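You operate a simulated robot arm through the tools that you are given. There is no shell and no other tool.

You are at the controls of a simulated robot arm. One attempt, no reset.

JOB
Salt the cheese, lay it in the grey grill basket and shut the lid.
Fine: salt it on its board; the shaker goes back; no salt on the corn. Set down upright: shaker.

Only the result counts: the job must be done as asked and must still hold three seconds after the hand-in. Knocking over, shifting, dropping, spilling or breaking anything else fails it. Lids that push on must go on centred and level and be pressed home; caps that screw on are set level and turned clockwise until they are tight.

ROBOT AND FRAMES
A 7-joint arm with a fingered hand, fixed in place. Base frame: the origin is at the foot of the arm, x ahead of it, y to its left, z up. Readings come in m, degrees, newtons and seconds.
Its first joint turns from -149.0 to 149.0 degrees. Payload 3.5 kg.
The tool frame sits at the grasp point between the pads (the TCP): z along the fingers, y along the line on which they close. The tips reach 0.03 m beyond it. The gripper opens to 0.104 m. The gripper's body begins 0.035 m behind the TCP. The gripper is a hand of 4 fingers: y runs from the thumb to the fingers, the wrist lies at [-0.015, -0.11, -0.186] in the tool frame, and closing takes about 1.5 s.
Orientation is that of the tool frame in the base frame, as [roll, pitch, yaw] about the fixed x, y, z axes, in that order (R = Rz(yaw) Ry(pitch) Rx(roll)). With the fingers straight down and the wrist toward the robot, the tool's x, y and z point along [0, 1, 0], [1, 0, 0] and [0, 0, -1] of the base frame.

CONTROLS
- The arm moves only by the tool play_rows. Its argument "steps" is one flat list of numbers, 6 for each row, row after row: the shift along the tool's x, y, z in units of 30 mm (1.0 is 30 mm), then the turn, a rotation vector about the tool's x, y, z in units of 8 degrees (1.0 is 8 degrees). In form: [tx, ty, tz, ax, ay, az, tx, ty, tz, ax, ay, az, ...]. A call has 1 to 20 rows; each row shifts and turns the commanded pose from where the row before left it, along the tool's axes as they then stand. "claw" is the opening, from 0 (shut) to 1 (fully open), set as the call begins (left out, the last holds). A call with a number of a shift or a turn outside -1 to 1 is refused whole. Each row takes 0.2 s and may step no farther than 0.05 m and 8.6 degrees from the row before; otherwise, or with a gripper value out of range, the whole call is refused. A pose out of reach is approached as far as the arm can. The call stops where the force on the tool passes 40 N (or 10 N more than at its start, if that is more) or the arm is blocked; 0.2 s more then pass. Each finger travels about 0.045 m/s and halts on what it meets, pressing with about 25 N; the grip force reading is that of the motor and also rises with nothing between the fingers. The clock runs only during rows and for 0.2 s after the last one: add rows that do not move to give the fingers time. It gives the time, the measured TCP pose, the force on the tool (base axes), the opening and the grip force at its end, in the units of the frame above (readings bear some noise), with the torque about the TCP (base axes, N m) and any sound that the robot's microphone picked up.
- Cameras (640 x 400 px; columns grow to the right, rows downward): "scene" is fixed at [0.3973, 0.4922, 1.4682]; the picture's right is [-0.99, 0.10, 0.00], its down [-0.08, -0.73, -0.68] and it looks along [-0.07, -0.67, 0.74] (base axes); focal length 214 px, centre (320, 200). "wrist" rides on the gripper at [0.061, -0.092, -0.13] in the tool frame; the picture's right is [-0.81, 0.27, -0.52], its down [-0.53, -0.71, 0.46] and it looks along [-0.24, 0.64, 0.72] (tool axes); focal length 275 px, centre (320, 200). There is no depth. A picture from a camera that has moved, and an enlarged one, comes with that camera's place and axes in the base frame and with its lens. The place of the scene camera against the robot may be out by one fixed shift of up to 0.025 m in any direction.
- snapshot(camera): a new picture of that camera. It takes no simulated time.
- slide_trunk(by): slides the trunk up (or, below 0, down) by that many m; the arm rides with it, the base frame stays. It gives what a move gives, with no picture.
- curl_fingers(index, middle, ring, thumb_bend, thumb_turn): sets how far each is bent, from 0 (flat) to 1 (curled in); at 0.3 the hand is open as for a grip, at 0.7 the pads meet at the TCP. One left out holds its place. A second passes; each finger stops where it meets its share of the squeeze, and holds until it gets a number again. A gripper value or a shape takes the hand back. It gives what a move gives, with no picture; readings hold the bend of each and the force on the fingers (four entries, about 0 where the hand has none), thumb and palm. thumb_turn goes from beside the hand (0) to across from the fingers (1), as for a grip.
- grasp_type(shape): the hand has 4 fingers and takes this shape, open, in about a second: jaw (thumb against the fingers, like two jaws); tri (thumb and two fingers); tip (a fingertip pinch); poke (one finger out to press); point (the index stretched); flat (the hand flat); cup (the hand cupped); fist (a fist). The gripper value then closes the fingers along that shape, each until it touches; the sizes above hold for jaw. It gives what a move gives, with no picture.
- inspect(camera, box): a new picture of the part [left, top, right, bottom] of that camera's present view, enlarged. It takes no simulated time.
- close_job(): hands the job in; it is judged then, once.

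Places have to be worked out from the pictures, the camera data and where the tool is seen. Open the gripper and draw the arm clear of the work before you hand the job in, unless the task says otherwise.

The tools are called after ">>>" by a JSON object that holds its "fn" and its "kwargs". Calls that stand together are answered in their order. play_rows: Moves the arm, as the interface text tells. Its arguments: {"type":"object","properties":{"steps":{"type":"array"},"claw":{"type":"number"}},"required":["steps"]} The other tools are called the same way: slide_trunk (by) slides the trunk up or down; grasp_type (shape) gives the hand a shape; curl_fingers (index, middle, ring, thumb_bend, thumb_turn) moves the fingers one by one; snapshot (camera) takes a picture; inspect (camera, box) takes an enlarged picture of a part of a camera's view; close_job () hands the job in.

At the start:

```text
time: 0.0
tcp_pos: [0.5048, -0.3191, 1.3725]
ee_rot: [-179.9, 0.0, 89.9]
force: [0.8, 0.0, 1.2]
ft_torque: [-0.03, -0.02, 0.03]
gripper_width: 0.1037
finger_force: 0.1
shape: jaw
bend: [0.3, 0.3, 0.3, 0.3, 0.98]
finger forces: [0.1, 0.0, 0.0, 0.1, 0.1, 0.0]
trunk travel left (down, up): [-0.575, 0.135]
```

scene: 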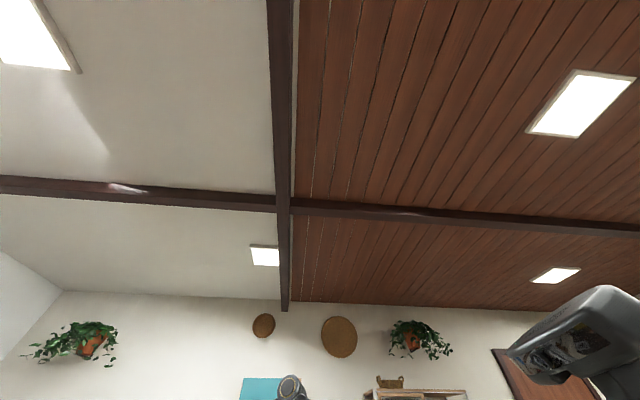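
wrist: 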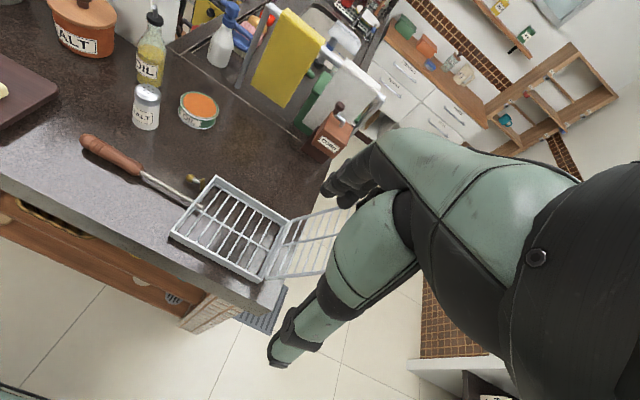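

The scene camera looks at the ceiling, so I'll have to rely on the wrist camera. First I take a fresh wrist picture with its pose data.

>>> {"fn": "snapshot", "kwargs": {"camera": "wrist"}}

>>> {"fn": "inspect", "kwargs": {"camera": "wrist", "box": [0, 0, 320, 200]}}

>>> {"fn": "inspect", "kwargs": {"camera": "wrist", "box": [60, 120, 380, 320]}}

```text
taken
camera wrist: at [0.4122, -0.2576, 1.5023], right [0.27, -0.81, 0.52], down [-0.71, -0.53, -0.46], along [0.64, -0.24, -0.72], focal length 275 px, centre (320, 200)
```

wrist: 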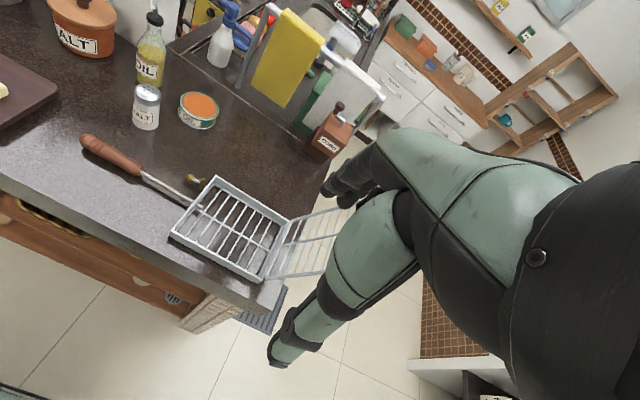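

```text
2.00 times, centred on (160, 100) of wrist
camera zoom: at [0.4122, -0.2576, 1.5023], right [0.27, -0.81, 0.52], down [-0.71, -0.53, -0.46], along [0.64, -0.24, -0.72], focal length 551 px, centre (640, 400)
```

zoom: 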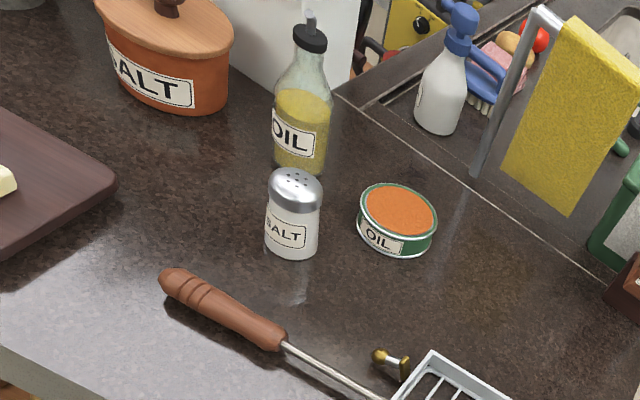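

```text
2.00 times, centred on (220, 220) of wrist
camera zoom: at [0.4122, -0.2576, 1.5023], right [0.27, -0.81, 0.52], down [-0.71, -0.53, -0.46], along [0.64, -0.24, -0.72], focal length 551 px, centre (520, 160)
```

zoom: 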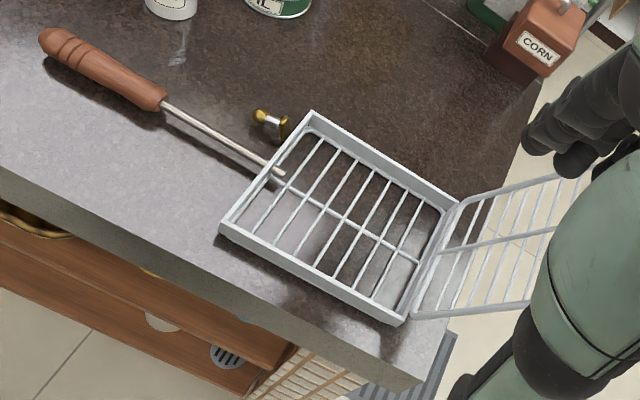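

The basket with open lid is at the right end of the counter and the shaker left of it. The cheese board is at the left edge of the picture. I move the hand left (+y) and slightly forward at the same height to see the board, which also gives a second view for triangulation.

>>> {"fn": "play_rows", "kwargs": {"steps": [1, 0.3, 0, 0, 0, 0, 1, 0.3, 0, 0, 0, 0, 1, 0.3, 0, 0, 0, 0, 1, 0.3, 0, 0, 0, 0, 1, 0.3, 0, 0, 0, 0, 1, 0.3, 0, 0, 0, 0, 1, 0.3, 0, 0, 0, 0, 1, 0.3, 0, 0, 0, 0, 1, 0.3, 0, 0, 0, 0, 1, 0.3, 0, 0, 0, 0]}}

>>> {"fn": "snapshot", "kwargs": {"camera": "wrist"}}

```text
time: 2.2
tcp_pos: [0.5914, -0.0189, 1.3747]
ee_rot: [-179.9, 0.0, 90.0]
force: [-0.3, -0.3, 0.4]
ft_torque: [0.0, 0.02, 0.06]
gripper_width: 0.1035
finger_force: 0.0
shape: jaw
bend: [0.3, 0.3, 0.3, 0.3, 0.98]
finger forces: [0.1, 0.0, 0.0, 0.0, 0.0, 0.0]
trunk travel left (down, up): [-0.575, 0.135]
```

```text
taken
camera wrist: at [0.4997, 0.0425, 1.5046], right [0.27, -0.81, 0.52], down [-0.71, -0.53, -0.46], along [0.64, -0.24, -0.72], focal length 275 px, centre (320, 200)
```

wrist: 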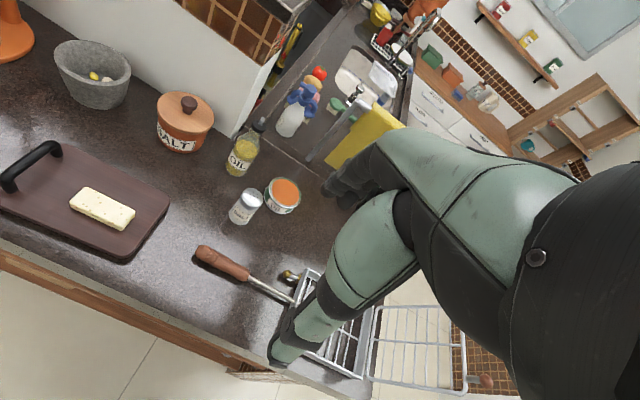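

The board with the cheese is now in view at about (0.71, 0.23), and the counter surface is at z≈0.90. I'll look closer at several parts of this view.

>>> {"fn": "inspect", "kwargs": {"camera": "wrist", "box": [0, 0, 160, 100]}}

>>> {"fn": "inspect", "kwargs": {"camera": "wrist", "box": [0, 130, 200, 255]}}

>>> {"fn": "inspect", "kwargs": {"camera": "wrist", "box": [180, 120, 380, 245]}}

>>> {"fn": "inspect", "kwargs": {"camera": "wrist", "box": [260, 260, 520, 400]}}

```text
4.00 times, centred on (80, 50) of wrist
camera zoom: at [0.4997, 0.0425, 1.5046], right [0.27, -0.81, 0.52], down [-0.71, -0.53, -0.46], along [0.64, -0.24, -0.72], focal length 1101 px, centre (1280, 800)
```

zoom: 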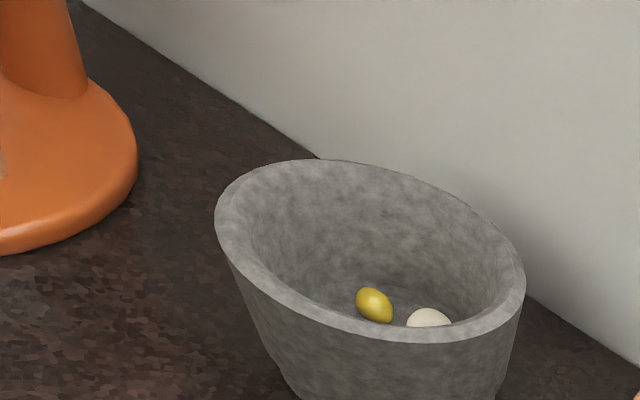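

```text
3.20 times, centred on (100, 192) of wrist
camera zoom: at [0.4997, 0.0425, 1.5046], right [0.27, -0.81, 0.52], down [-0.71, -0.53, -0.46], along [0.64, -0.24, -0.72], focal length 881 px, centre (1024, 224)
```

zoom: 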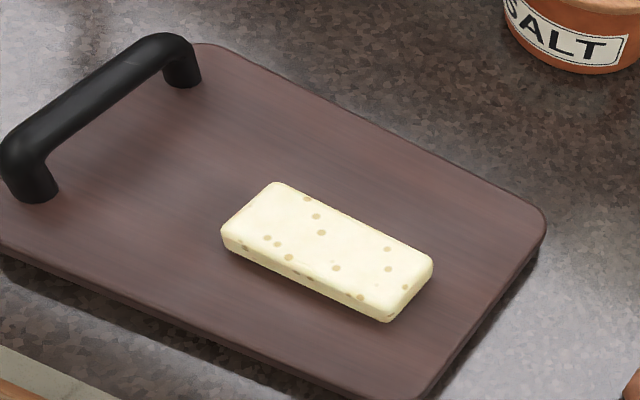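

```text
3.20 times, centred on (280, 182) of wrist
camera zoom: at [0.4997, 0.0425, 1.5046], right [0.27, -0.81, 0.52], down [-0.71, -0.53, -0.46], along [0.64, -0.24, -0.72], focal length 881 px, centre (448, 256)
```

zoom: 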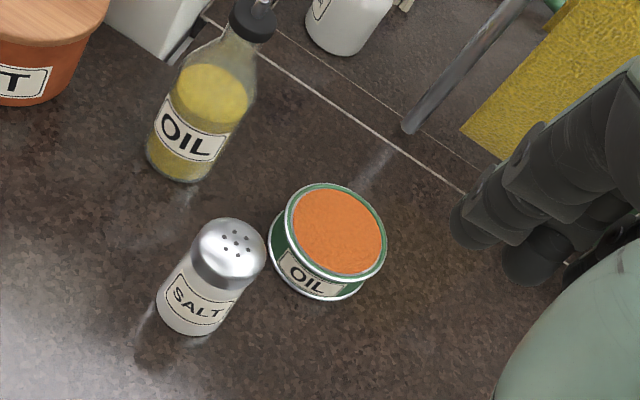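

```text
2.46 times, centred on (390, 330) of wrist
camera zoom: at [0.4997, 0.0425, 1.5046], right [0.27, -0.81, 0.52], down [-0.71, -0.53, -0.46], along [0.64, -0.24, -0.72], focal length 678 px, centre (148, -120)
```

zoom: 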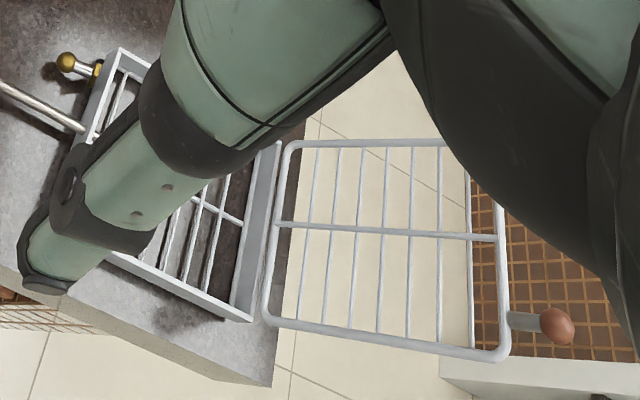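

The shaker's top triangulates to about (0.857, 0.019, 1.00), with the counter near 0.89–0.90. Now I move right and lower to see the basket, its lid and the brass catch more closely.

>>> {"fn": "play_rows", "kwargs": {"steps": [-1, -0.14, 0.4, 0, 0, 0, -1, -0.14, 0.4, 0, 0, 0, -1, -0.14, 0.4, 0, 0, 0, -1, -0.14, 0.4, 0, 0, 0, -1, -0.14, 0.4, 0, 0, 0, -1, -0.14, 0.4, 0, 0, 0, -1, -0.14, 0.4, 0, 0, 0, -1, -0.14, 0.4, 0, 0, 0, -1, -0.14, 0.4, 0, 0, 0, -1, -0.14, 0.4, 0, 0, 0, -1, -0.14, 0.4, 0, 0, 0, -1, -0.14, 0.4, 0, 0, 0, -1, -0.14, 0.4, 0, 0, 0, -1, -0.14, 0.4, 0, 0, 0]}}

>>> {"fn": "snapshot", "kwargs": {"camera": "wrist"}}

```text
time: 5.2
tcp_pos: [0.5348, -0.4394, 1.2048]
ee_rot: [-180.0, 0.0, 90.0]
force: [-0.3, 0.2, -0.9]
ft_torque: [0.03, 0.0, 0.0]
gripper_width: 0.1038
finger_force: 0.1
shape: jaw
bend: [0.3, 0.3, 0.3, 0.3, 0.98]
finger forces: [0.0, 0.0, 0.1, 0.1, 0.0, 0.0]
trunk travel left (down, up): [-0.575, 0.135]
```

```text
taken
camera wrist: at [0.4419, -0.3794, 1.335], right [0.27, -0.81, 0.52], down [-0.71, -0.53, -0.46], along [0.65, -0.24, -0.72], focal length 275 px, centre (320, 200)
```

wrist: 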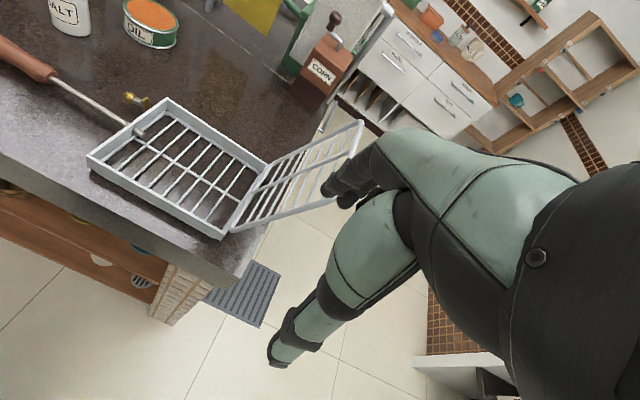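

The lid appears to lean up and outward beyond the hinge. I zoom in on the basket and lid.

>>> {"fn": "inspect", "kwargs": {"camera": "wrist", "box": [80, 80, 240, 180]}}

>>> {"fn": "inspect", "kwargs": {"camera": "wrist", "box": [210, 110, 410, 235]}}

>>> {"fn": "inspect", "kwargs": {"camera": "wrist", "box": [80, 80, 400, 280]}}

```text
4.00 times, centred on (160, 130) of wrist
camera zoom: at [0.4419, -0.3794, 1.335], right [0.27, -0.81, 0.52], down [-0.71, -0.53, -0.46], along [0.65, -0.24, -0.72], focal length 1101 px, centre (960, 480)
```

zoom: 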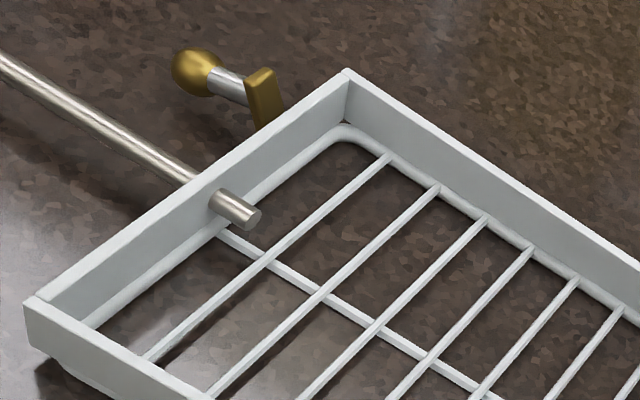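

```text
3.20 times, centred on (310, 172) of wrist
camera zoom: at [0.4419, -0.3794, 1.335], right [0.27, -0.81, 0.52], down [-0.71, -0.53, -0.46], along [0.65, -0.24, -0.72], focal length 881 px, centre (352, 288)
```

zoom: 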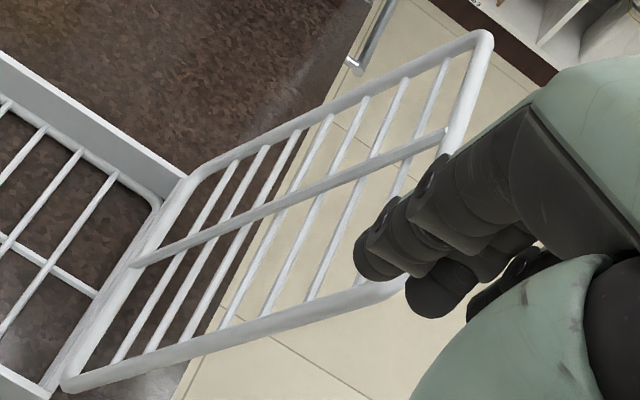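

```text
2.00 times, centred on (240, 180) of wrist
camera zoom: at [0.4419, -0.3794, 1.335], right [0.27, -0.81, 0.52], down [-0.71, -0.53, -0.46], along [0.65, -0.24, -0.72], focal length 551 px, centre (480, 240)
```

zoom: 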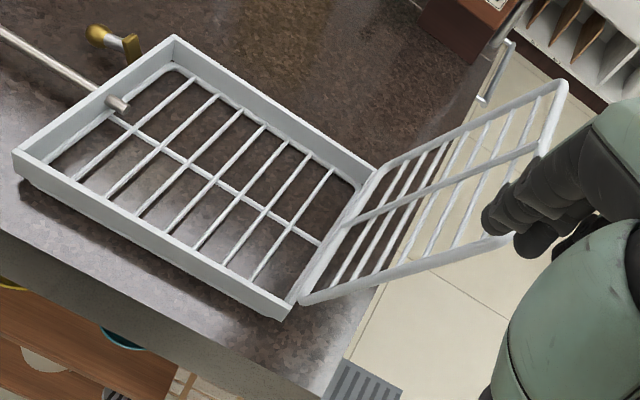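

The lid stands open about 20° beyond vertical with its top near z≈1.12. The basket rim spans x 0.64–0.81, y −0.39…−0.18. I'll zoom in on the brass catch and the shelf around it.

>>> {"fn": "inspect", "kwargs": {"camera": "wrist", "box": [118, 84, 166, 114]}}

>>> {"fn": "inspect", "kwargs": {"camera": "wrist", "box": [280, 0, 400, 75]}}

```text
13.33 times, centred on (142, 99) of wrist
camera zoom: at [0.4419, -0.3794, 1.335], right [0.27, -0.81, 0.52], down [-0.71, -0.53, -0.46], along [0.65, -0.24, -0.72], focal length 3670 px, centre (2693, 1547)
```

zoom: 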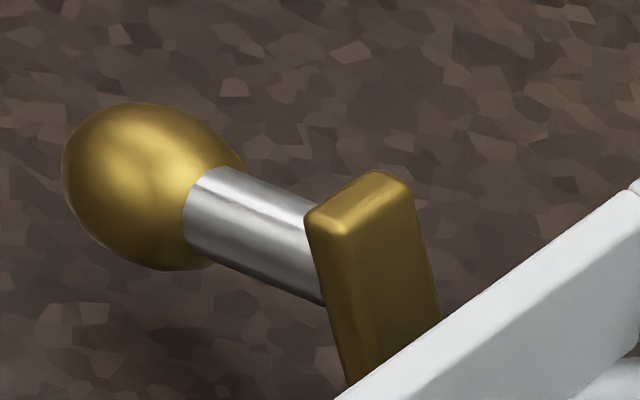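

```text
5.33 times, centred on (340, 38) of wrist
camera zoom: at [0.4419, -0.3794, 1.335], right [0.27, -0.81, 0.52], down [-0.71, -0.53, -0.46], along [0.65, -0.24, -0.72], focal length 1468 px, centre (213, 1067)
```

zoom: 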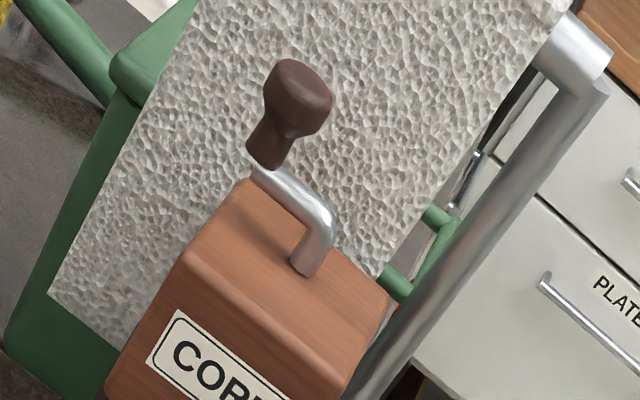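

The corn is the "CORN" mill at the far right end, well away from the cheese. Before touching anything I'll test in free air whether the hand can roll to both sides, as needed to invert the shaker. First I move up to about (0.55, 0.0, 1.30) and pitch the hand up ~34°.

>>> {"fn": "play_rows", "kwargs": {"steps": [0.98, 0.03, -0.22, 0, 0, 0, 0.98, 0.03, -0.22, 0, 0, 0, 0.98, 0.03, -0.22, 0, 0, 0, 0.98, 0.03, -0.22, 0, 0, 0, 0.98, 0.03, -0.22, 0, 0, 0, 0.98, 0.03, -0.22, 0, 0, 0, 0.98, 0.03, -0.22, 0, 0, 0, 0.98, 0.03, -0.22, 0, 0, 0, 0.98, 0.03, -0.22, 0, 0, 0, 0.98, 0.03, -0.22, 0, 0, 0, 0.98, 0.03, -0.22, 0, 0, 0, 0.98, 0.03, -0.22, 0, 0, 0, 0.98, 0.03, -0.22, 0, 0, 0, 0.98, 0.03, -0.22, 0, 0, 0, 0.98, 0.03, -0.22, 0, 0, 0, 0, 0, 0, -0.86, 0, 0, 0, 0, 0, -0.86, 0, 0, 0, 0, 0, -0.86, 0, 0, 0, 0, 0, -0.86, 0, 0, 0, 0, 0, -0.86, 0, 0]}}

```text
time: 9.4
tcp_pos: [0.5505, 0.004, 1.3024]
ee_rot: [145.4, 0.0, 90.0]
force: [-0.5, 0.0, 0.0]
ft_torque: [-0.02, 0.01, -0.01]
gripper_width: 0.1038
finger_force: 0.1
shape: jaw
bend: [0.3, 0.3, 0.3, 0.3, 0.98]
finger forces: [0.0, 0.0, 0.1, 0.0, 0.0, 0.0]
trunk travel left (down, up): [-0.575, 0.135]
```

Pitch worked exactly. Now roll +90° about the hand direction (tool x upward, camera on top).

>>> {"fn": "play_rows", "kwargs": {"steps": [0, 0, 0, 0, 0.509, 0.861, 0, 0, 0, 0, 0.509, 0.861, 0, 0, 0, 0, 0.509, 0.861, 0, 0, 0, 0, 0.509, 0.861, 0, 0, 0, 0, 0.509, 0.861, 0, 0, 0, 0, 0.509, 0.861, 0, 0, 0, 0, 0.509, 0.861, 0, 0, 0, 0, 0.509, 0.861, 0, 0, 0, 0, 0.509, 0.861, 0, 0, 0, 0, 0.509, 0.861, 0, 0, 0, 0, 0.509, 0.861, 0, 0, 0, 0, 0.127, 0.215]}}

>>> {"fn": "snapshot", "kwargs": {"camera": "wrist"}}

>>> {"fn": "snapshot", "kwargs": {"camera": "scene"}}

```text
time: 12.0
tcp_pos: [0.5487, 0.0042, 1.3032]
ee_rot: [-149.1, -64.9, -0.2]
force: [0.4, 0.0, 0.3]
ft_torque: [-0.02, 0.05, -0.03]
gripper_width: 0.1039
finger_force: 0.1
shape: jaw
bend: [0.3, 0.3, 0.3, 0.3, 0.98]
finger forces: [0.0, 0.1, 0.0, 0.0, 0.0, 0.0]
trunk travel left (down, up): [-0.575, 0.135]
```

```text
taken
camera wrist: at [0.4308, 0.0149, 1.4263], right [-0.62, -0.5, -0.61], down [-0.2, 0.85, -0.49], along [0.76, -0.19, -0.62], focal length 275 px, centre (320, 200)
```

wrist: 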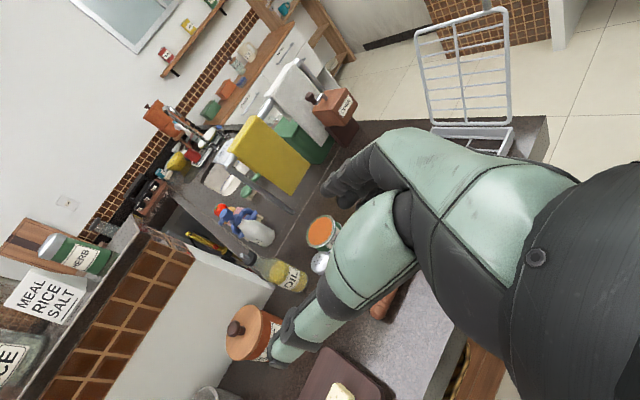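

```text
taken
```

scene: 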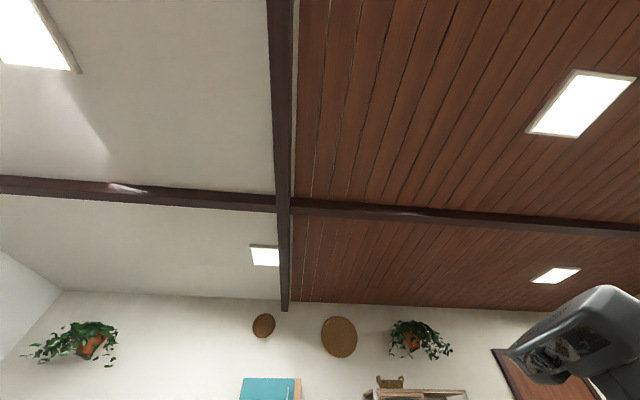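

The +90° roll works. Now I'll test the opposite side by rolling −180° about the hand axis, after checking the paper on the left of this view.

>>> {"fn": "inspect", "kwargs": {"camera": "wrist", "box": [0, 220, 160, 320]}}

>>> {"fn": "play_rows", "kwargs": {"steps": [0, 0, 0, 0, -0.509, -0.861, 0, 0, 0, 0, -0.509, -0.861, 0, 0, 0, 0, -0.509, -0.861, 0, 0, 0, 0, -0.509, -0.861, 0, 0, 0, 0, -0.509, -0.861, 0, 0, 0, 0, -0.509, -0.861, 0, 0, 0, 0, -0.509, -0.861, 0, 0, 0, 0, -0.509, -0.861, 0, 0, 0, 0, -0.509, -0.861, 0, 0, 0, 0, -0.509, -0.861, 0, 0, 0, 0, -0.509, -0.861, 0, 0, 0, 0, -0.509, -0.861, 0, 0, 0, 0, -0.509, -0.861, 0, 0, 0, 0, -0.509, -0.861, 0, 0, 0, 0, -0.509, -0.861, 0, 0, 0, 0, -0.509, -0.861, 0, 0, 0, 0, -0.509, -0.861, 0, 0, 0, 0, -0.509, -0.861, 0, 0, 0, 0, -0.509, -0.861, 0, 0, 0, 0, -0.509, -0.861]}}

```text
4.00 times, centred on (80, 270) of wrist
camera zoom: at [0.4308, 0.0149, 1.4263], right [-0.62, -0.5, -0.61], down [-0.2, 0.85, -0.49], along [0.76, -0.19, -0.62], focal length 1101 px, centre (1280, -80)
```

zoom: 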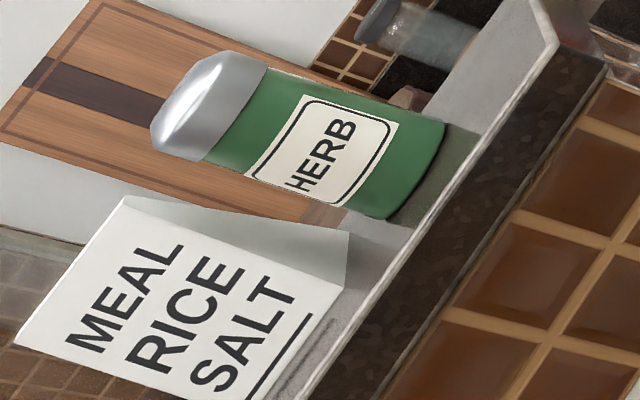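

```text
time: 16.2
tcp_pos: [0.5504, 0.0022, 1.3031]
ee_rot: [174.5, 58.5, 139.5]
force: [1.2, 0.7, -0.3]
ft_torque: [0.01, -0.01, -0.02]
gripper_width: 0.1037
finger_force: 0.0
shape: jaw
bend: [0.3, 0.3, 0.3, 0.3, 0.98]
finger forces: [0.0, 0.1, 0.0, 0.1, 0.0, 0.1]
trunk travel left (down, up): [-0.575, 0.135]
```

The roll follows exactly. I continue the last 20° and then pitch the hand up to level and ~16° beyond to check that a full inversion is reachable.

>>> {"fn": "play_rows", "kwargs": {"steps": [0, 0, 0, 0, -0.509, -0.861, 0, 0, 0, 0, -0.509, -0.861, 0, 0, 0, 0, -0.255, -0.431, 0, 0, 0, 0, -0.861, 0.509, 0, 0, 0, 0, -0.861, 0.509, 0, 0, 0, 0, -0.861, 0.509, 0, 0, 0, 0, -0.861, 0.509, 0, 0, 0, 0, -0.861, 0.509]}}

>>> {"fn": "snapshot", "kwargs": {"camera": "wrist"}}

```text
time: 18.0
tcp_pos: [0.6078, 0.003, 1.3495]
ee_rot: [29.9, 74.9, -0.6]
force: [0.2, 0.5, -0.4]
ft_torque: [0.02, 0.02, 0.05]
gripper_width: 0.1038
finger_force: 0.0
shape: jaw
bend: [0.3, 0.3, 0.3, 0.3, 0.98]
finger forces: [0.0, 0.0, 0.0, 0.0, 0.0, 0.1]
out of reach, approached as far as the arm can: row 5, 6, 7, 8
trunk travel left (down, up): [-0.575, 0.135]
```

```text
taken
camera wrist: at [0.4694, -0.0102, 1.2486], right [-0.5, 0.5, 0.7], down [-0.11, -0.84, 0.52], along [0.86, 0.19, 0.48], focal length 275 px, centre (320, 200)
```

wrist: 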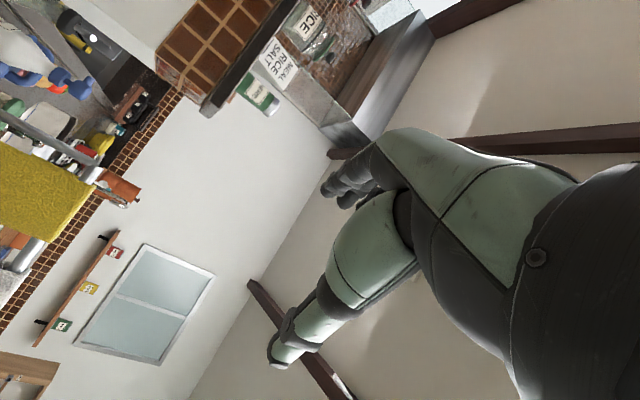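

The orientation is reachable (position was limited only because it's too near the base there; the cheese is farther out). Now I undo the pitch, roll back to the "camera on top" side and yaw −30° for the shaker approach.

>>> {"fn": "play_rows", "kwargs": {"steps": [0, 0, 0, 0, 0.861, -0.509, 0, 0, 0, 0, 0.861, -0.509, 0, 0, 0, 0, 0.861, -0.509, 0, 0, 0, 0, 0.861, -0.509, 0, 0, 0, 0, 0.861, -0.509, 0, 0, 0, 0, 0.509, 0.861, 0, 0, 0, 0, 0.509, 0.861, 0, 0, 0, 0, 0.509, 0.861, 0, 0, 0, 0, 0.509, 0.861, 0, 0, 0, 0, 0.509, 0.861, 0, 0, 0, 0, 0.509, 0.861, 0, 0, 0, 0, 0.509, 0.861, 0, 0, 0, 0, 0.509, 0.861, 0, 0, 0, 0, 0.509, 0.861, 0, 0, 0, 0, 0.509, 0.861, 0, 0, 0, 0, 0.509, 0.861, 0, 0, 0, 0, 0.509, 0.861, 0, 0, 0, 0, 0.509, 0.861, 0, 0, 0, 0, 0.509, 0.861, 0, 0, 0, 0, 0.509, 0.861]}}

>>> {"fn": "play_rows", "kwargs": {"steps": [0, 0, 0, 0, 0.509, 0.861, 0, 0, 0, 0, 0.509, 0.861, 0, 0, 0, 0, 0.509, 0.861, 0, 0, 0, 0, 0.509, 0.861, 0, 0, 0, 0, 0.509, 0.861, 0, 0, 0, 0, 0.509, 0.861, 0, 0, 0, 0, 0.509, 0.861, 0, 0, 0, 0, 0.255, 0.431, 0, 0, 0, -0.849, 0.202, 0.341, 0, 0, 0, -0.849, 0.202, 0.341, 0, 0, 0, -0.849, 0.202, 0.341, 0, 0, 0, -0.849, 0.202, 0.341]}}

>>> {"fn": "snapshot", "kwargs": {"camera": "wrist"}}

```text
time: 22.2
tcp_pos: [0.6073, 0.0025, 1.3486]
ee_rot: [148.9, -27.0, 76.2]
force: [0.2, 0.8, 0.9]
ft_torque: [0.01, -0.01, -0.01]
gripper_width: 0.1039
finger_force: 0.1
shape: jaw
bend: [0.3, 0.3, 0.3, 0.3, 0.98]
finger forces: [0.0, 0.1, 0.0, 0.0, 0.0, 0.1]
trunk travel left (down, up): [-0.575, 0.135]
```

```text
time: 24.8
tcp_pos: [0.6072, 0.0028, 1.3508]
ee_rot: [-149.4, -65.0, -30.2]
force: [-0.8, -0.6, 1.1]
ft_torque: [0.01, 0.01, -0.02]
gripper_width: 0.1038
finger_force: 0.1
shape: jaw
bend: [0.3, 0.3, 0.3, 0.3, 0.98]
finger forces: [0.0, 0.1, 0.0, 0.0, 0.0, 0.0]
trunk travel left (down, up): [-0.575, 0.135]
```

```text
taken
camera wrist: at [0.5106, 0.0727, 1.4717], right [-0.79, -0.12, -0.61], down [0.25, 0.83, -0.49], along [0.56, -0.54, -0.62], focal length 275 px, centre (320, 200)
```

wrist: 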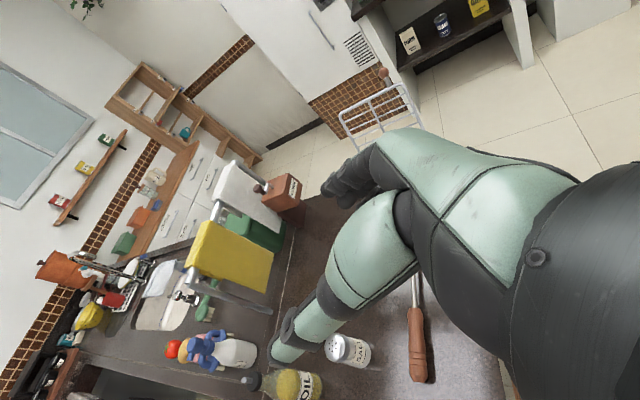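

The commanded pose follows the measured one, good. I'll zoom on the shaker and surroundings here to refine its position and dimensions.

>>> {"fn": "inspect", "kwargs": {"camera": "wrist", "box": [300, 310, 440, 398]}}

>>> {"fn": "inspect", "kwargs": {"camera": "wrist", "box": [318, 60, 430, 130]}}

```text
4.55 times, centred on (370, 354) of wrist
camera zoom: at [0.5106, 0.0727, 1.4717], right [-0.79, -0.12, -0.61], down [0.25, 0.83, -0.49], along [0.56, -0.54, -0.62], focal length 1251 px, centre (93, -500)
```

zoom: 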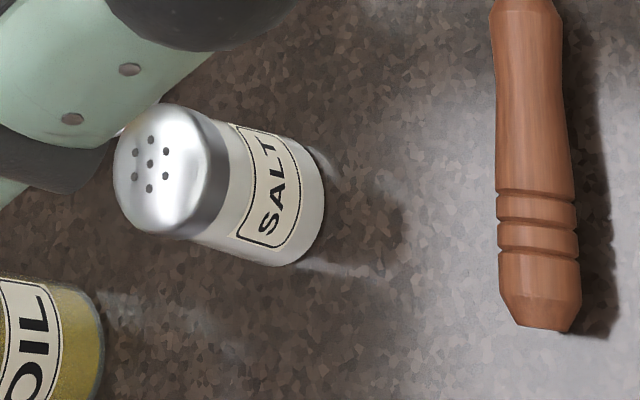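

```text
5.71 times, centred on (374, 95) of wrist
camera zoom: at [0.5106, 0.0727, 1.4717], right [-0.79, -0.12, -0.61], down [0.25, 0.83, -0.49], along [0.56, -0.54, -0.62], focal length 1573 px, centre (11, 800)
```

zoom: 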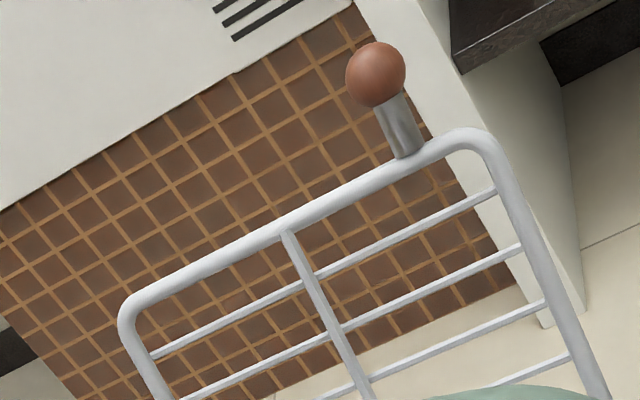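

The shaker is about 50 mm wide, at (0.854, 0.017), from z≈0.893 to 1.00. I align the tool so that the closing direction is horizontal (orientation about [180,-70,0]) and move to (0.70, 0.017, 1.10).

>>> {"fn": "play_rows", "kwargs": {"steps": [0, 0, 0, -0.1605, 0.1025, -0.77, 0, 0, 0, -0.1605, 0.1025, -0.77, -0.846, -0.058, 0.72, 0, 0, 0, -0.846, -0.058, 0.72, 0, 0, 0, -0.846, -0.058, 0.72, 0, 0, 0, -0.846, -0.058, 0.72, 0, 0, 0, -0.846, -0.058, 0.72, 0, 0, 0, -0.846, -0.058, 0.72, 0, 0, 0, -0.846, -0.058, 0.72, 0, 0, 0, -0.846, -0.058, 0.72, 0, 0, 0]}}

>>> {"fn": "snapshot", "kwargs": {"camera": "wrist"}}

```text
time: 27.0
tcp_pos: [0.7016, 0.0163, 1.0992]
ee_rot: [179.9, -70.0, 0.4]
force: [1.0, -0.5, 0.3]
ft_torque: [0.02, 0.01, 0.01]
gripper_width: 0.1037
finger_force: 0.0
shape: jaw
bend: [0.3, 0.3, 0.3, 0.3, 0.98]
finger forces: [0.1, 0.0, 0.1, 0.1, 0.0, 0.0]
trunk travel left (down, up): [-0.575, 0.135]
```

```text
taken
camera wrist: at [0.5993, 0.1069, 1.2001], right [-0.76, -0.28, -0.58], down [0.24, 0.71, -0.66], along [0.6, -0.64, -0.48], focal length 275 px, centre (320, 200)
```

wrist: 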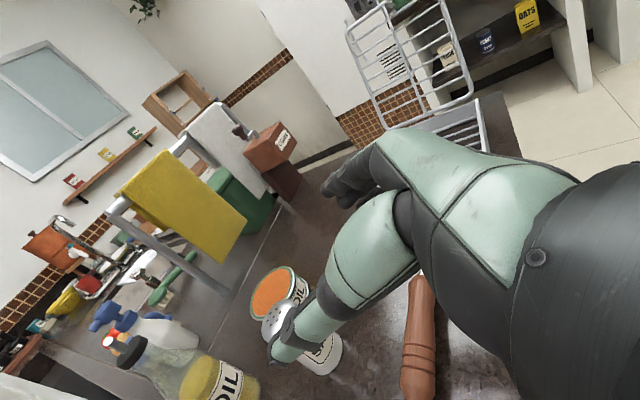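

The shaker cap is seen at about (278, 318) beyond the thumb tip. I zoom to check its position against my estimate.

>>> {"fn": "inspect", "kwargs": {"camera": "wrist", "box": [230, 260, 390, 390]}}

>>> {"fn": "inspect", "kwargs": {"camera": "wrist", "box": [340, 0, 500, 160]}}

```text
3.08 times, centred on (310, 325) of wrist
camera zoom: at [0.5993, 0.1069, 1.2001], right [-0.76, -0.28, -0.58], down [0.24, 0.71, -0.66], along [0.6, -0.64, -0.48], focal length 847 px, centre (351, -185)
```

zoom: 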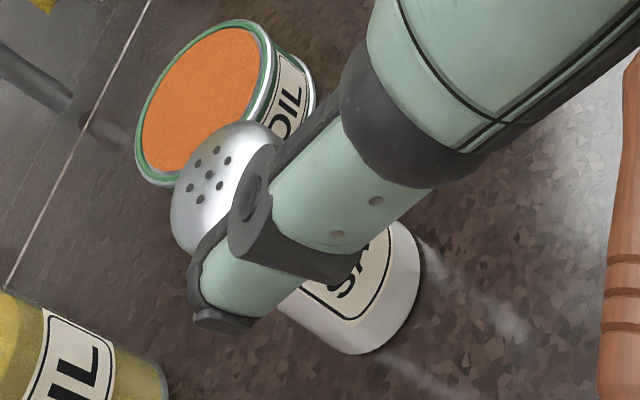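

```text
2.50 times, centred on (420, 80) of wrist
camera zoom: at [0.5993, 0.1069, 1.2001], right [-0.76, -0.28, -0.58], down [0.24, 0.71, -0.66], along [0.6, -0.64, -0.48], focal length 688 px, centre (70, 500)
```

zoom: 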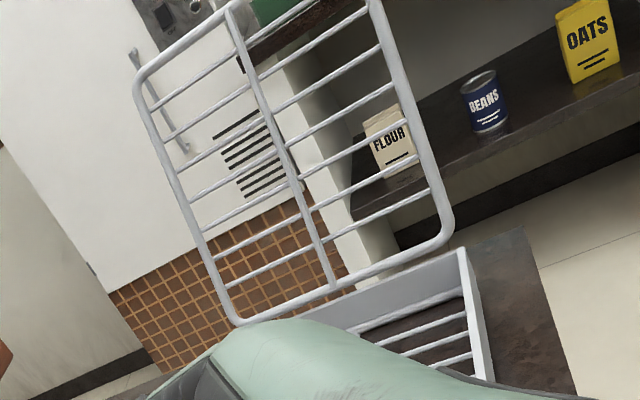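

The shaker's cap centre measures (0.852, 0.017), consistent. I descend to the pre-grasp point about 0.13 m before it along the finger direction.

>>> {"fn": "play_rows", "kwargs": {"steps": [-0.736, -0.03, 0.528, 0, 0, 0, -0.736, -0.03, 0.528, 0, 0, 0, -0.736, -0.03, 0.528, 0, 0, 0, -0.736, -0.03, 0.528, 0, 0, 0, 0, 0, 0, 0, 0, 0], "claw": 1}}

>>> {"fn": "snapshot", "kwargs": {"camera": "wrist"}}

```text
time: 28.2
tcp_pos: [0.7283, 0.0216, 0.996]
ee_rot: [179.9, -70.0, 0.4]
force: [0.6, -0.3, 0.3]
ft_torque: [-0.01, 0.01, -0.04]
gripper_width: 0.1041
finger_force: 0.1
shape: jaw
bend: [0.3, 0.3, 0.3, 0.3, 0.98]
finger forces: [0.0, 0.1, 0.1, 0.1, 0.0, 0.0]
trunk travel left (down, up): [-0.575, 0.135]
```

```text
taken
camera wrist: at [0.6271, 0.1126, 1.0976], right [-0.76, -0.28, -0.58], down [0.24, 0.71, -0.66], along [0.6, -0.64, -0.48], focal length 275 px, centre (320, 200)
```

wrist: 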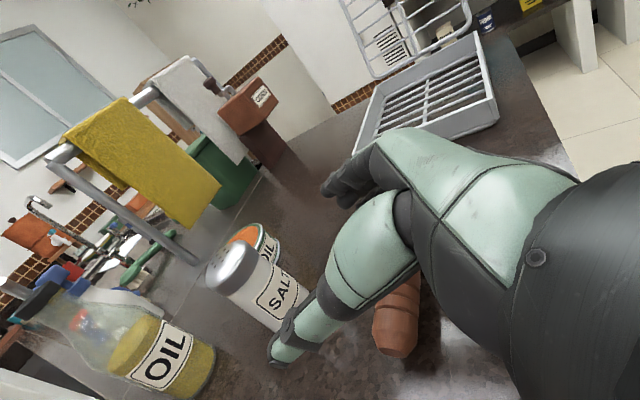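

I zoom in on the shaker again from this closer view to fine-tune lateral alignment.

>>> {"fn": "inspect", "kwargs": {"camera": "wrist", "box": [180, 215, 340, 345]}}

```text
3.08 times, centred on (260, 280) of wrist
camera zoom: at [0.6271, 0.1126, 1.0976], right [-0.76, -0.28, -0.58], down [0.24, 0.71, -0.66], along [0.6, -0.64, -0.48], focal length 847 px, centre (505, -46)
```

zoom: 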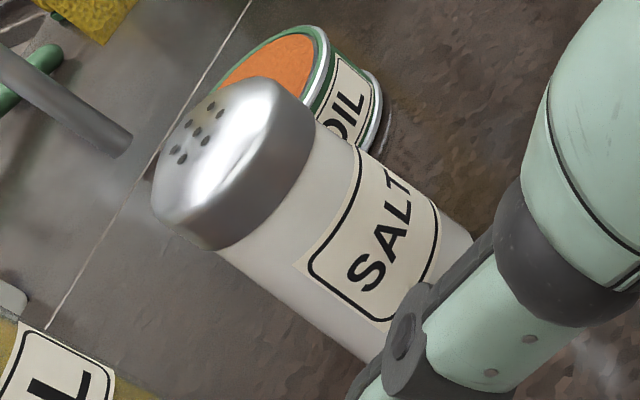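

Refined shaker axis: (0.852, 0.0175), top at z≈1.00. I advance along the finger direction so the TCP lands on the axis at z≈0.951.

>>> {"fn": "play_rows", "kwargs": {"steps": [0, 0.027, 0.877, 0, 0, 0, 0, 0.027, 0.877, 0, 0, 0, 0, 0.027, 0.877, 0, 0, 0, 0, 0.027, 0.877, 0, 0, 0, 0, 0.027, 0.877, 0, 0, 0]}}

>>> {"fn": "snapshot", "kwargs": {"camera": "wrist"}}

```text
time: 29.4
tcp_pos: [0.8547, 0.0168, 0.9512]
ee_rot: [179.9, -70.0, 0.3]
force: [-0.5, -0.3, -0.4]
ft_torque: [0.02, 0.0, 0.0]
gripper_width: 0.1037
finger_force: 0.1
shape: jaw
bend: [0.3, 0.3, 0.3, 0.3, 0.98]
finger forces: [0.1, 0.0, 0.0, 0.0, 0.0, 0.1]
trunk travel left (down, up): [-0.575, 0.135]
```

```text
taken
camera wrist: at [0.7524, 0.1076, 1.0516], right [-0.76, -0.28, -0.58], down [0.24, 0.71, -0.66], along [0.6, -0.64, -0.48], focal length 275 px, centre (320, 200)
```

wrist: 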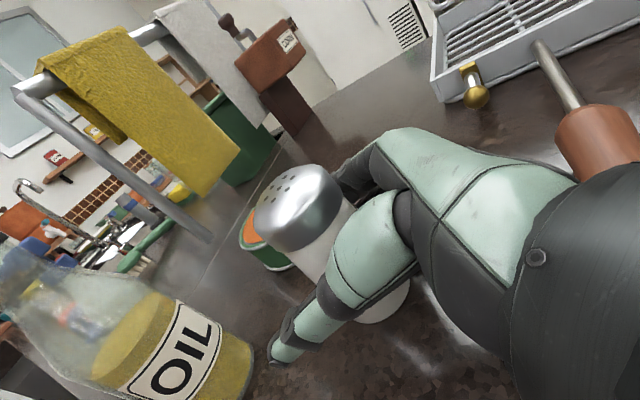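

The shaker sits between the fingers and thumb, nothing touched. I check the clearance and, from this good angle, the brass catch.

>>> {"fn": "inspect", "kwargs": {"camera": "wrist", "box": [220, 130, 440, 390]}}

>>> {"fn": "inspect", "kwargs": {"camera": "wrist", "box": [420, 0, 640, 140]}}

```text
1.54 times, centred on (330, 260) of wrist
camera zoom: at [0.7524, 0.1076, 1.0516], right [-0.76, -0.28, -0.58], down [0.24, 0.71, -0.66], along [0.6, -0.64, -0.48], focal length 424 px, centre (305, 108)
```

zoom: 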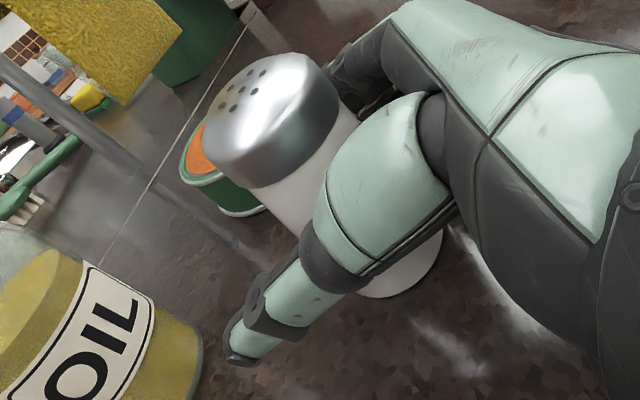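

```text
2.86 times, centred on (530, 70) of wrist
camera zoom: at [0.7524, 0.1076, 1.0516], right [-0.76, -0.28, -0.58], down [0.24, 0.71, -0.66], along [0.6, -0.64, -0.48], focal length 786 px, centre (-280, 571)
```

zoom: 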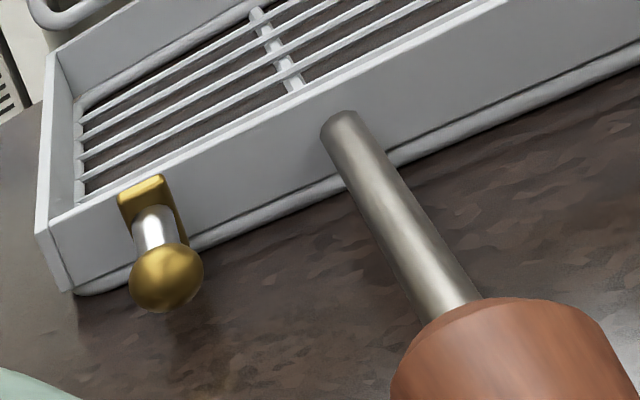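

Clearances look good. I close the hand on the shaker with still rows.

>>> {"fn": "play_rows", "kwargs": {"steps": [0, 0, 0, 0, 0, 0, 0, 0, 0, 0, 0, 0, 0, 0, 0, 0, 0, 0, 0, 0, 0, 0, 0, 0, 0, 0, 0, 0, 0, 0, 0, 0, 0, 0, 0, 0, 0, 0, 0, 0, 0, 0, 0, 0, 0, 0, 0, 0, 0, 0, 0, 0, 0, 0], "claw": 0}}

>>> {"fn": "snapshot", "kwargs": {"camera": "wrist"}}

```text
time: 31.4
tcp_pos: [0.855, 0.0167, 0.951]
ee_rot: [-180.0, -70.0, 0.2]
force: [0.9, -0.1, 0.6]
ft_torque: [-0.03, 0.01, -0.02]
gripper_width: 0.0332
finger_force: 25.5
shape: jaw
bend: [0.74, 0.55, 0.47, 0.76, 1.0]
finger forces: [13.1, 4.5, 2.9, 0.1, 19.6, 0.0]
trunk travel left (down, up): [-0.575, 0.135]
```

```text
taken
camera wrist: at [0.7519, 0.1075, 1.052], right [-0.76, -0.28, -0.58], down [0.24, 0.71, -0.66], along [0.6, -0.64, -0.48], focal length 275 px, centre (320, 200)
```

wrist: 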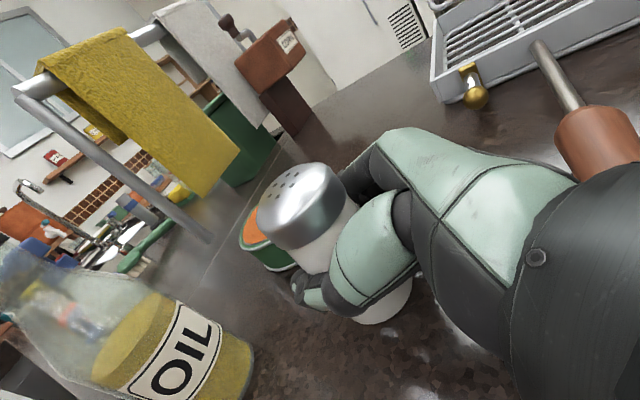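

Forces show all fingers and thumb in contact. I zoom to see how it is held.

>>> {"fn": "inspect", "kwargs": {"camera": "wrist", "box": [220, 140, 440, 340]}}

```text
2.00 times, centred on (330, 240) of wrist
camera zoom: at [0.7519, 0.1075, 1.052], right [-0.76, -0.28, -0.58], down [0.24, 0.71, -0.66], along [0.6, -0.64, -0.48], focal length 551 px, centre (300, 120)
```

zoom: 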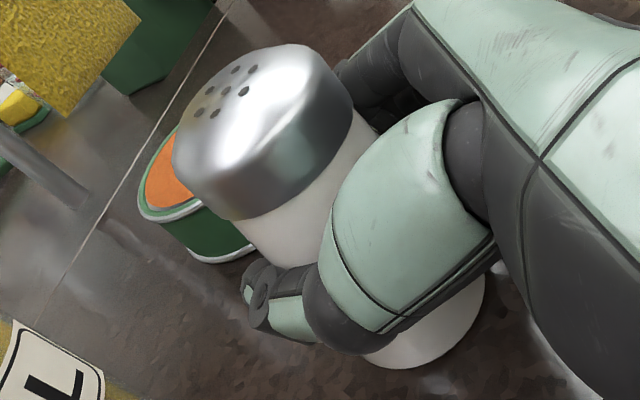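

The grip looks firm. I lift straight up 6 cm and check that the shaker comes along.

>>> {"fn": "play_rows", "kwargs": {"steps": [0.313, 0, -0.114, 0, 0, 0, 0.627, 0, -0.228, 0, 0, 0, 0.627, 0, -0.228, 0, 0, 0, 0.313, 0, -0.114, 0, 0, 0]}}

>>> {"fn": "snapshot", "kwargs": {"camera": "wrist"}}

```text
time: 32.4
tcp_pos: [0.8539, 0.0161, 1.0101]
ee_rot: [-180.0, -69.9, 0.2]
force: [1.1, 0.4, -0.8]
ft_torque: [-0.01, 0.0, -0.01]
gripper_width: 0.0332
finger_force: 24.8
shape: jaw
bend: [0.74, 0.55, 0.48, 0.76, 1.0]
finger forces: [13.1, 4.2, 2.9, 0.0, 19.4, 0.0]
trunk travel left (down, up): [-0.575, 0.135]
```

```text
taken
camera wrist: at [0.7514, 0.108, 1.1123], right [-0.76, -0.28, -0.58], down [0.24, 0.71, -0.66], along [0.6, -0.64, -0.48], focal length 275 px, centre (320, 200)
```

wrist: 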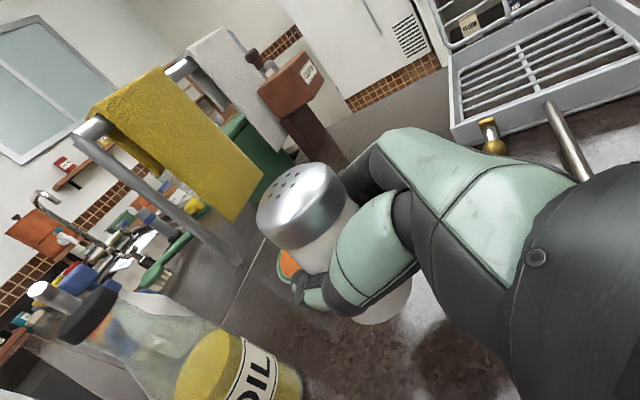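

The shaker came along rigidly. To measure the cheese precisely I raise the shaker, move back over free space and yaw +60° (shaker stays upright) to see the board.

>>> {"fn": "play_rows", "kwargs": {"steps": [0.877, 0, -0.319, 0, 0, 0, 0.877, 0, -0.319, 0, 0, 0, 0.877, 0, -0.319, 0, 0, 0, 0.877, 0, -0.319, 0, 0, 0, 0.877, 0, -0.319, 0, 0, 0, -0.347, 0.43, -0.954, 0, 0, 0, -0.347, 0.43, -0.954, 0, 0, 0, -0.347, 0.43, -0.954, 0, 0, 0, -0.347, 0.43, -0.954, 0, 0, 0, -0.347, 0.43, -0.954, 0, 0, 0, -0.347, 0.43, -0.954, 0, 0, 0, -0.347, 0.43, -0.954, 0, 0, 0, -0.347, 0.43, -0.954, 0, 0, 0, -0.347, 0.43, -0.954, 0, 0, 0]}}

>>> {"fn": "play_rows", "kwargs": {"steps": [0, 0, 0, 0.881, 0, -0.3206, 0, 0, 0, 0.881, 0, -0.3206, 0, 0, 0, 0.881, 0, -0.3206, 0, 0, 0, 0.881, 0, -0.3206, 0, 0, 0, 0.881, 0, -0.3206, 0, 0, 0, 0.881, 0, -0.3206, 0, 0, 0, 0.881, 0, -0.3206, 0, 0, 0, 0.881, 0, -0.3206, 0, 0, 0, 0, -0.75, 0, 0, 0, 0, 0, -0.75, 0]}}

>>> {"fn": "snapshot", "kwargs": {"camera": "wrist"}}

```text
time: 35.4
tcp_pos: [0.6192, -0.1009, 1.1611]
ee_rot: [179.8, -69.8, 0.4]
force: [-0.2, -0.3, -0.8]
ft_torque: [0.0, 0.0, 0.03]
gripper_width: 0.0332
finger_force: 24.8
shape: jaw
bend: [0.74, 0.55, 0.48, 0.76, 1.0]
finger forces: [12.9, 4.2, 2.9, 0.0, 19.5, 0.0]
out of reach, approached as far as the arm can: row 13, 14
trunk travel left (down, up): [-0.575, 0.135]
```

```text
time: 37.6
tcp_pos: [0.6389, -0.0979, 1.1686]
ee_rot: [-179.8, -58.0, 60.0]
force: [-0.3, -0.2, -1.4]
ft_torque: [-0.01, 0.01, -0.01]
gripper_width: 0.0329
finger_force: 24.8
shape: jaw
bend: [0.74, 0.56, 0.48, 0.76, 1.0]
finger forces: [12.4, 4.0, 2.7, 0.0, 19.8, 0.1]
out of reach, approached as far as the arm can: row 1, 2
trunk travel left (down, up): [-0.575, 0.135]
```

```text
taken
camera wrist: at [0.5196, -0.1213, 1.2893], right [-0.19, -0.89, -0.41], down [-0.57, 0.44, -0.69], along [0.8, 0.1, -0.59], focal length 275 px, centre (320, 200)
```

wrist: 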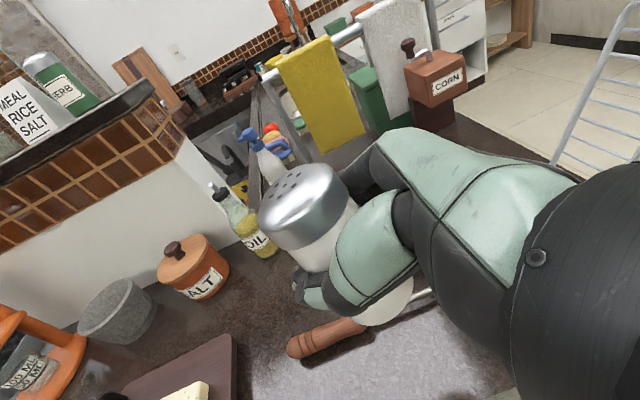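

The cheese is just at the bottom edge of the view. I tilt 12° more and yaw a little further to get it inside the picture.

>>> {"fn": "play_rows", "kwargs": {"steps": [0, 0, 0, 0, -0.8, 0, 0, 0, 0, 0, -0.8, 0, 0, 0, 0, 0.8, 0, -0.29, 0, 0, 0, 0.8, 0, -0.29, 0, 0, 0, 0, 0, 0]}}

>>> {"fn": "snapshot", "kwargs": {"camera": "wrist"}}

```text
time: 38.8
tcp_pos: [0.6382, -0.0993, 1.169]
ee_rot: [-171.7, -45.5, 66.8]
force: [0.5, 0.5, -0.9]
ft_torque: [-0.01, 0.01, -0.02]
gripper_width: 0.033
finger_force: 24.8
shape: jaw
bend: [0.74, 0.56, 0.48, 0.76, 1.0]
finger forces: [12.4, 3.9, 2.9, 0.0, 20.0, 0.0]
trunk travel left (down, up): [-0.575, 0.135]
```

```text
taken
camera wrist: at [0.5481, -0.1253, 1.3118], right [-0.04, -0.97, -0.25], down [-0.76, 0.19, -0.62], along [0.65, 0.16, -0.74], focal length 275 px, centre (320, 200)
```

wrist: 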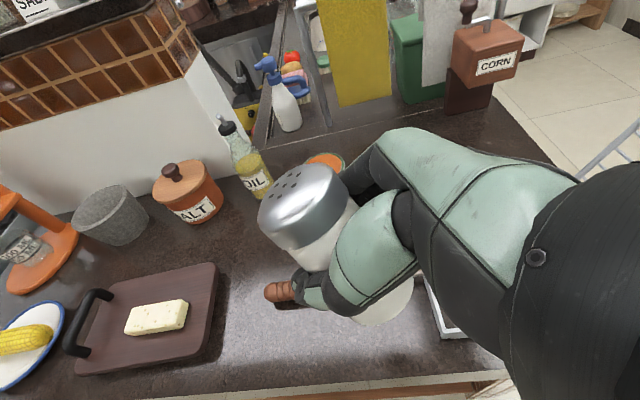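

Now I can see the corn: a cob on a plate just left of the board, so salt must be kept away from that side. I zoom on the board, cheese and plate.

>>> {"fn": "inspect", "kwargs": {"camera": "wrist", "box": [60, 255, 240, 380]}}

>>> {"fn": "inspect", "kwargs": {"camera": "wrist", "box": [0, 280, 120, 395]}}

```text
3.20 times, centred on (150, 318) of wrist
camera zoom: at [0.5481, -0.1253, 1.3118], right [-0.04, -0.97, -0.25], down [-0.76, 0.19, -0.62], along [0.65, 0.16, -0.74], focal length 881 px, centre (864, -176)
```

zoom: 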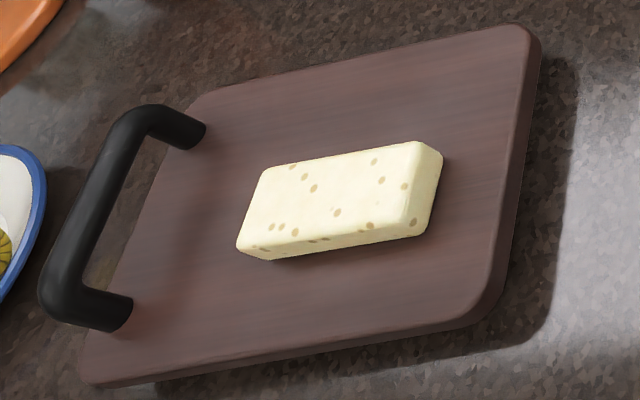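

```text
3.48 times, centred on (60, 338) of wrist
camera zoom: at [0.5481, -0.1253, 1.3118], right [-0.04, -0.97, -0.25], down [-0.76, 0.19, -0.62], along [0.65, 0.16, -0.74], focal length 958 px, centre (1224, -278)
```

zoom: 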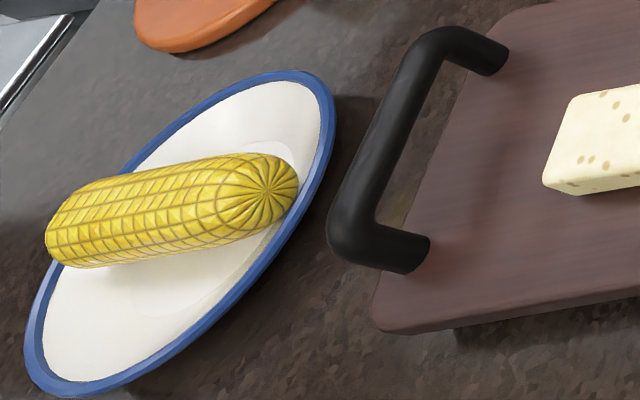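

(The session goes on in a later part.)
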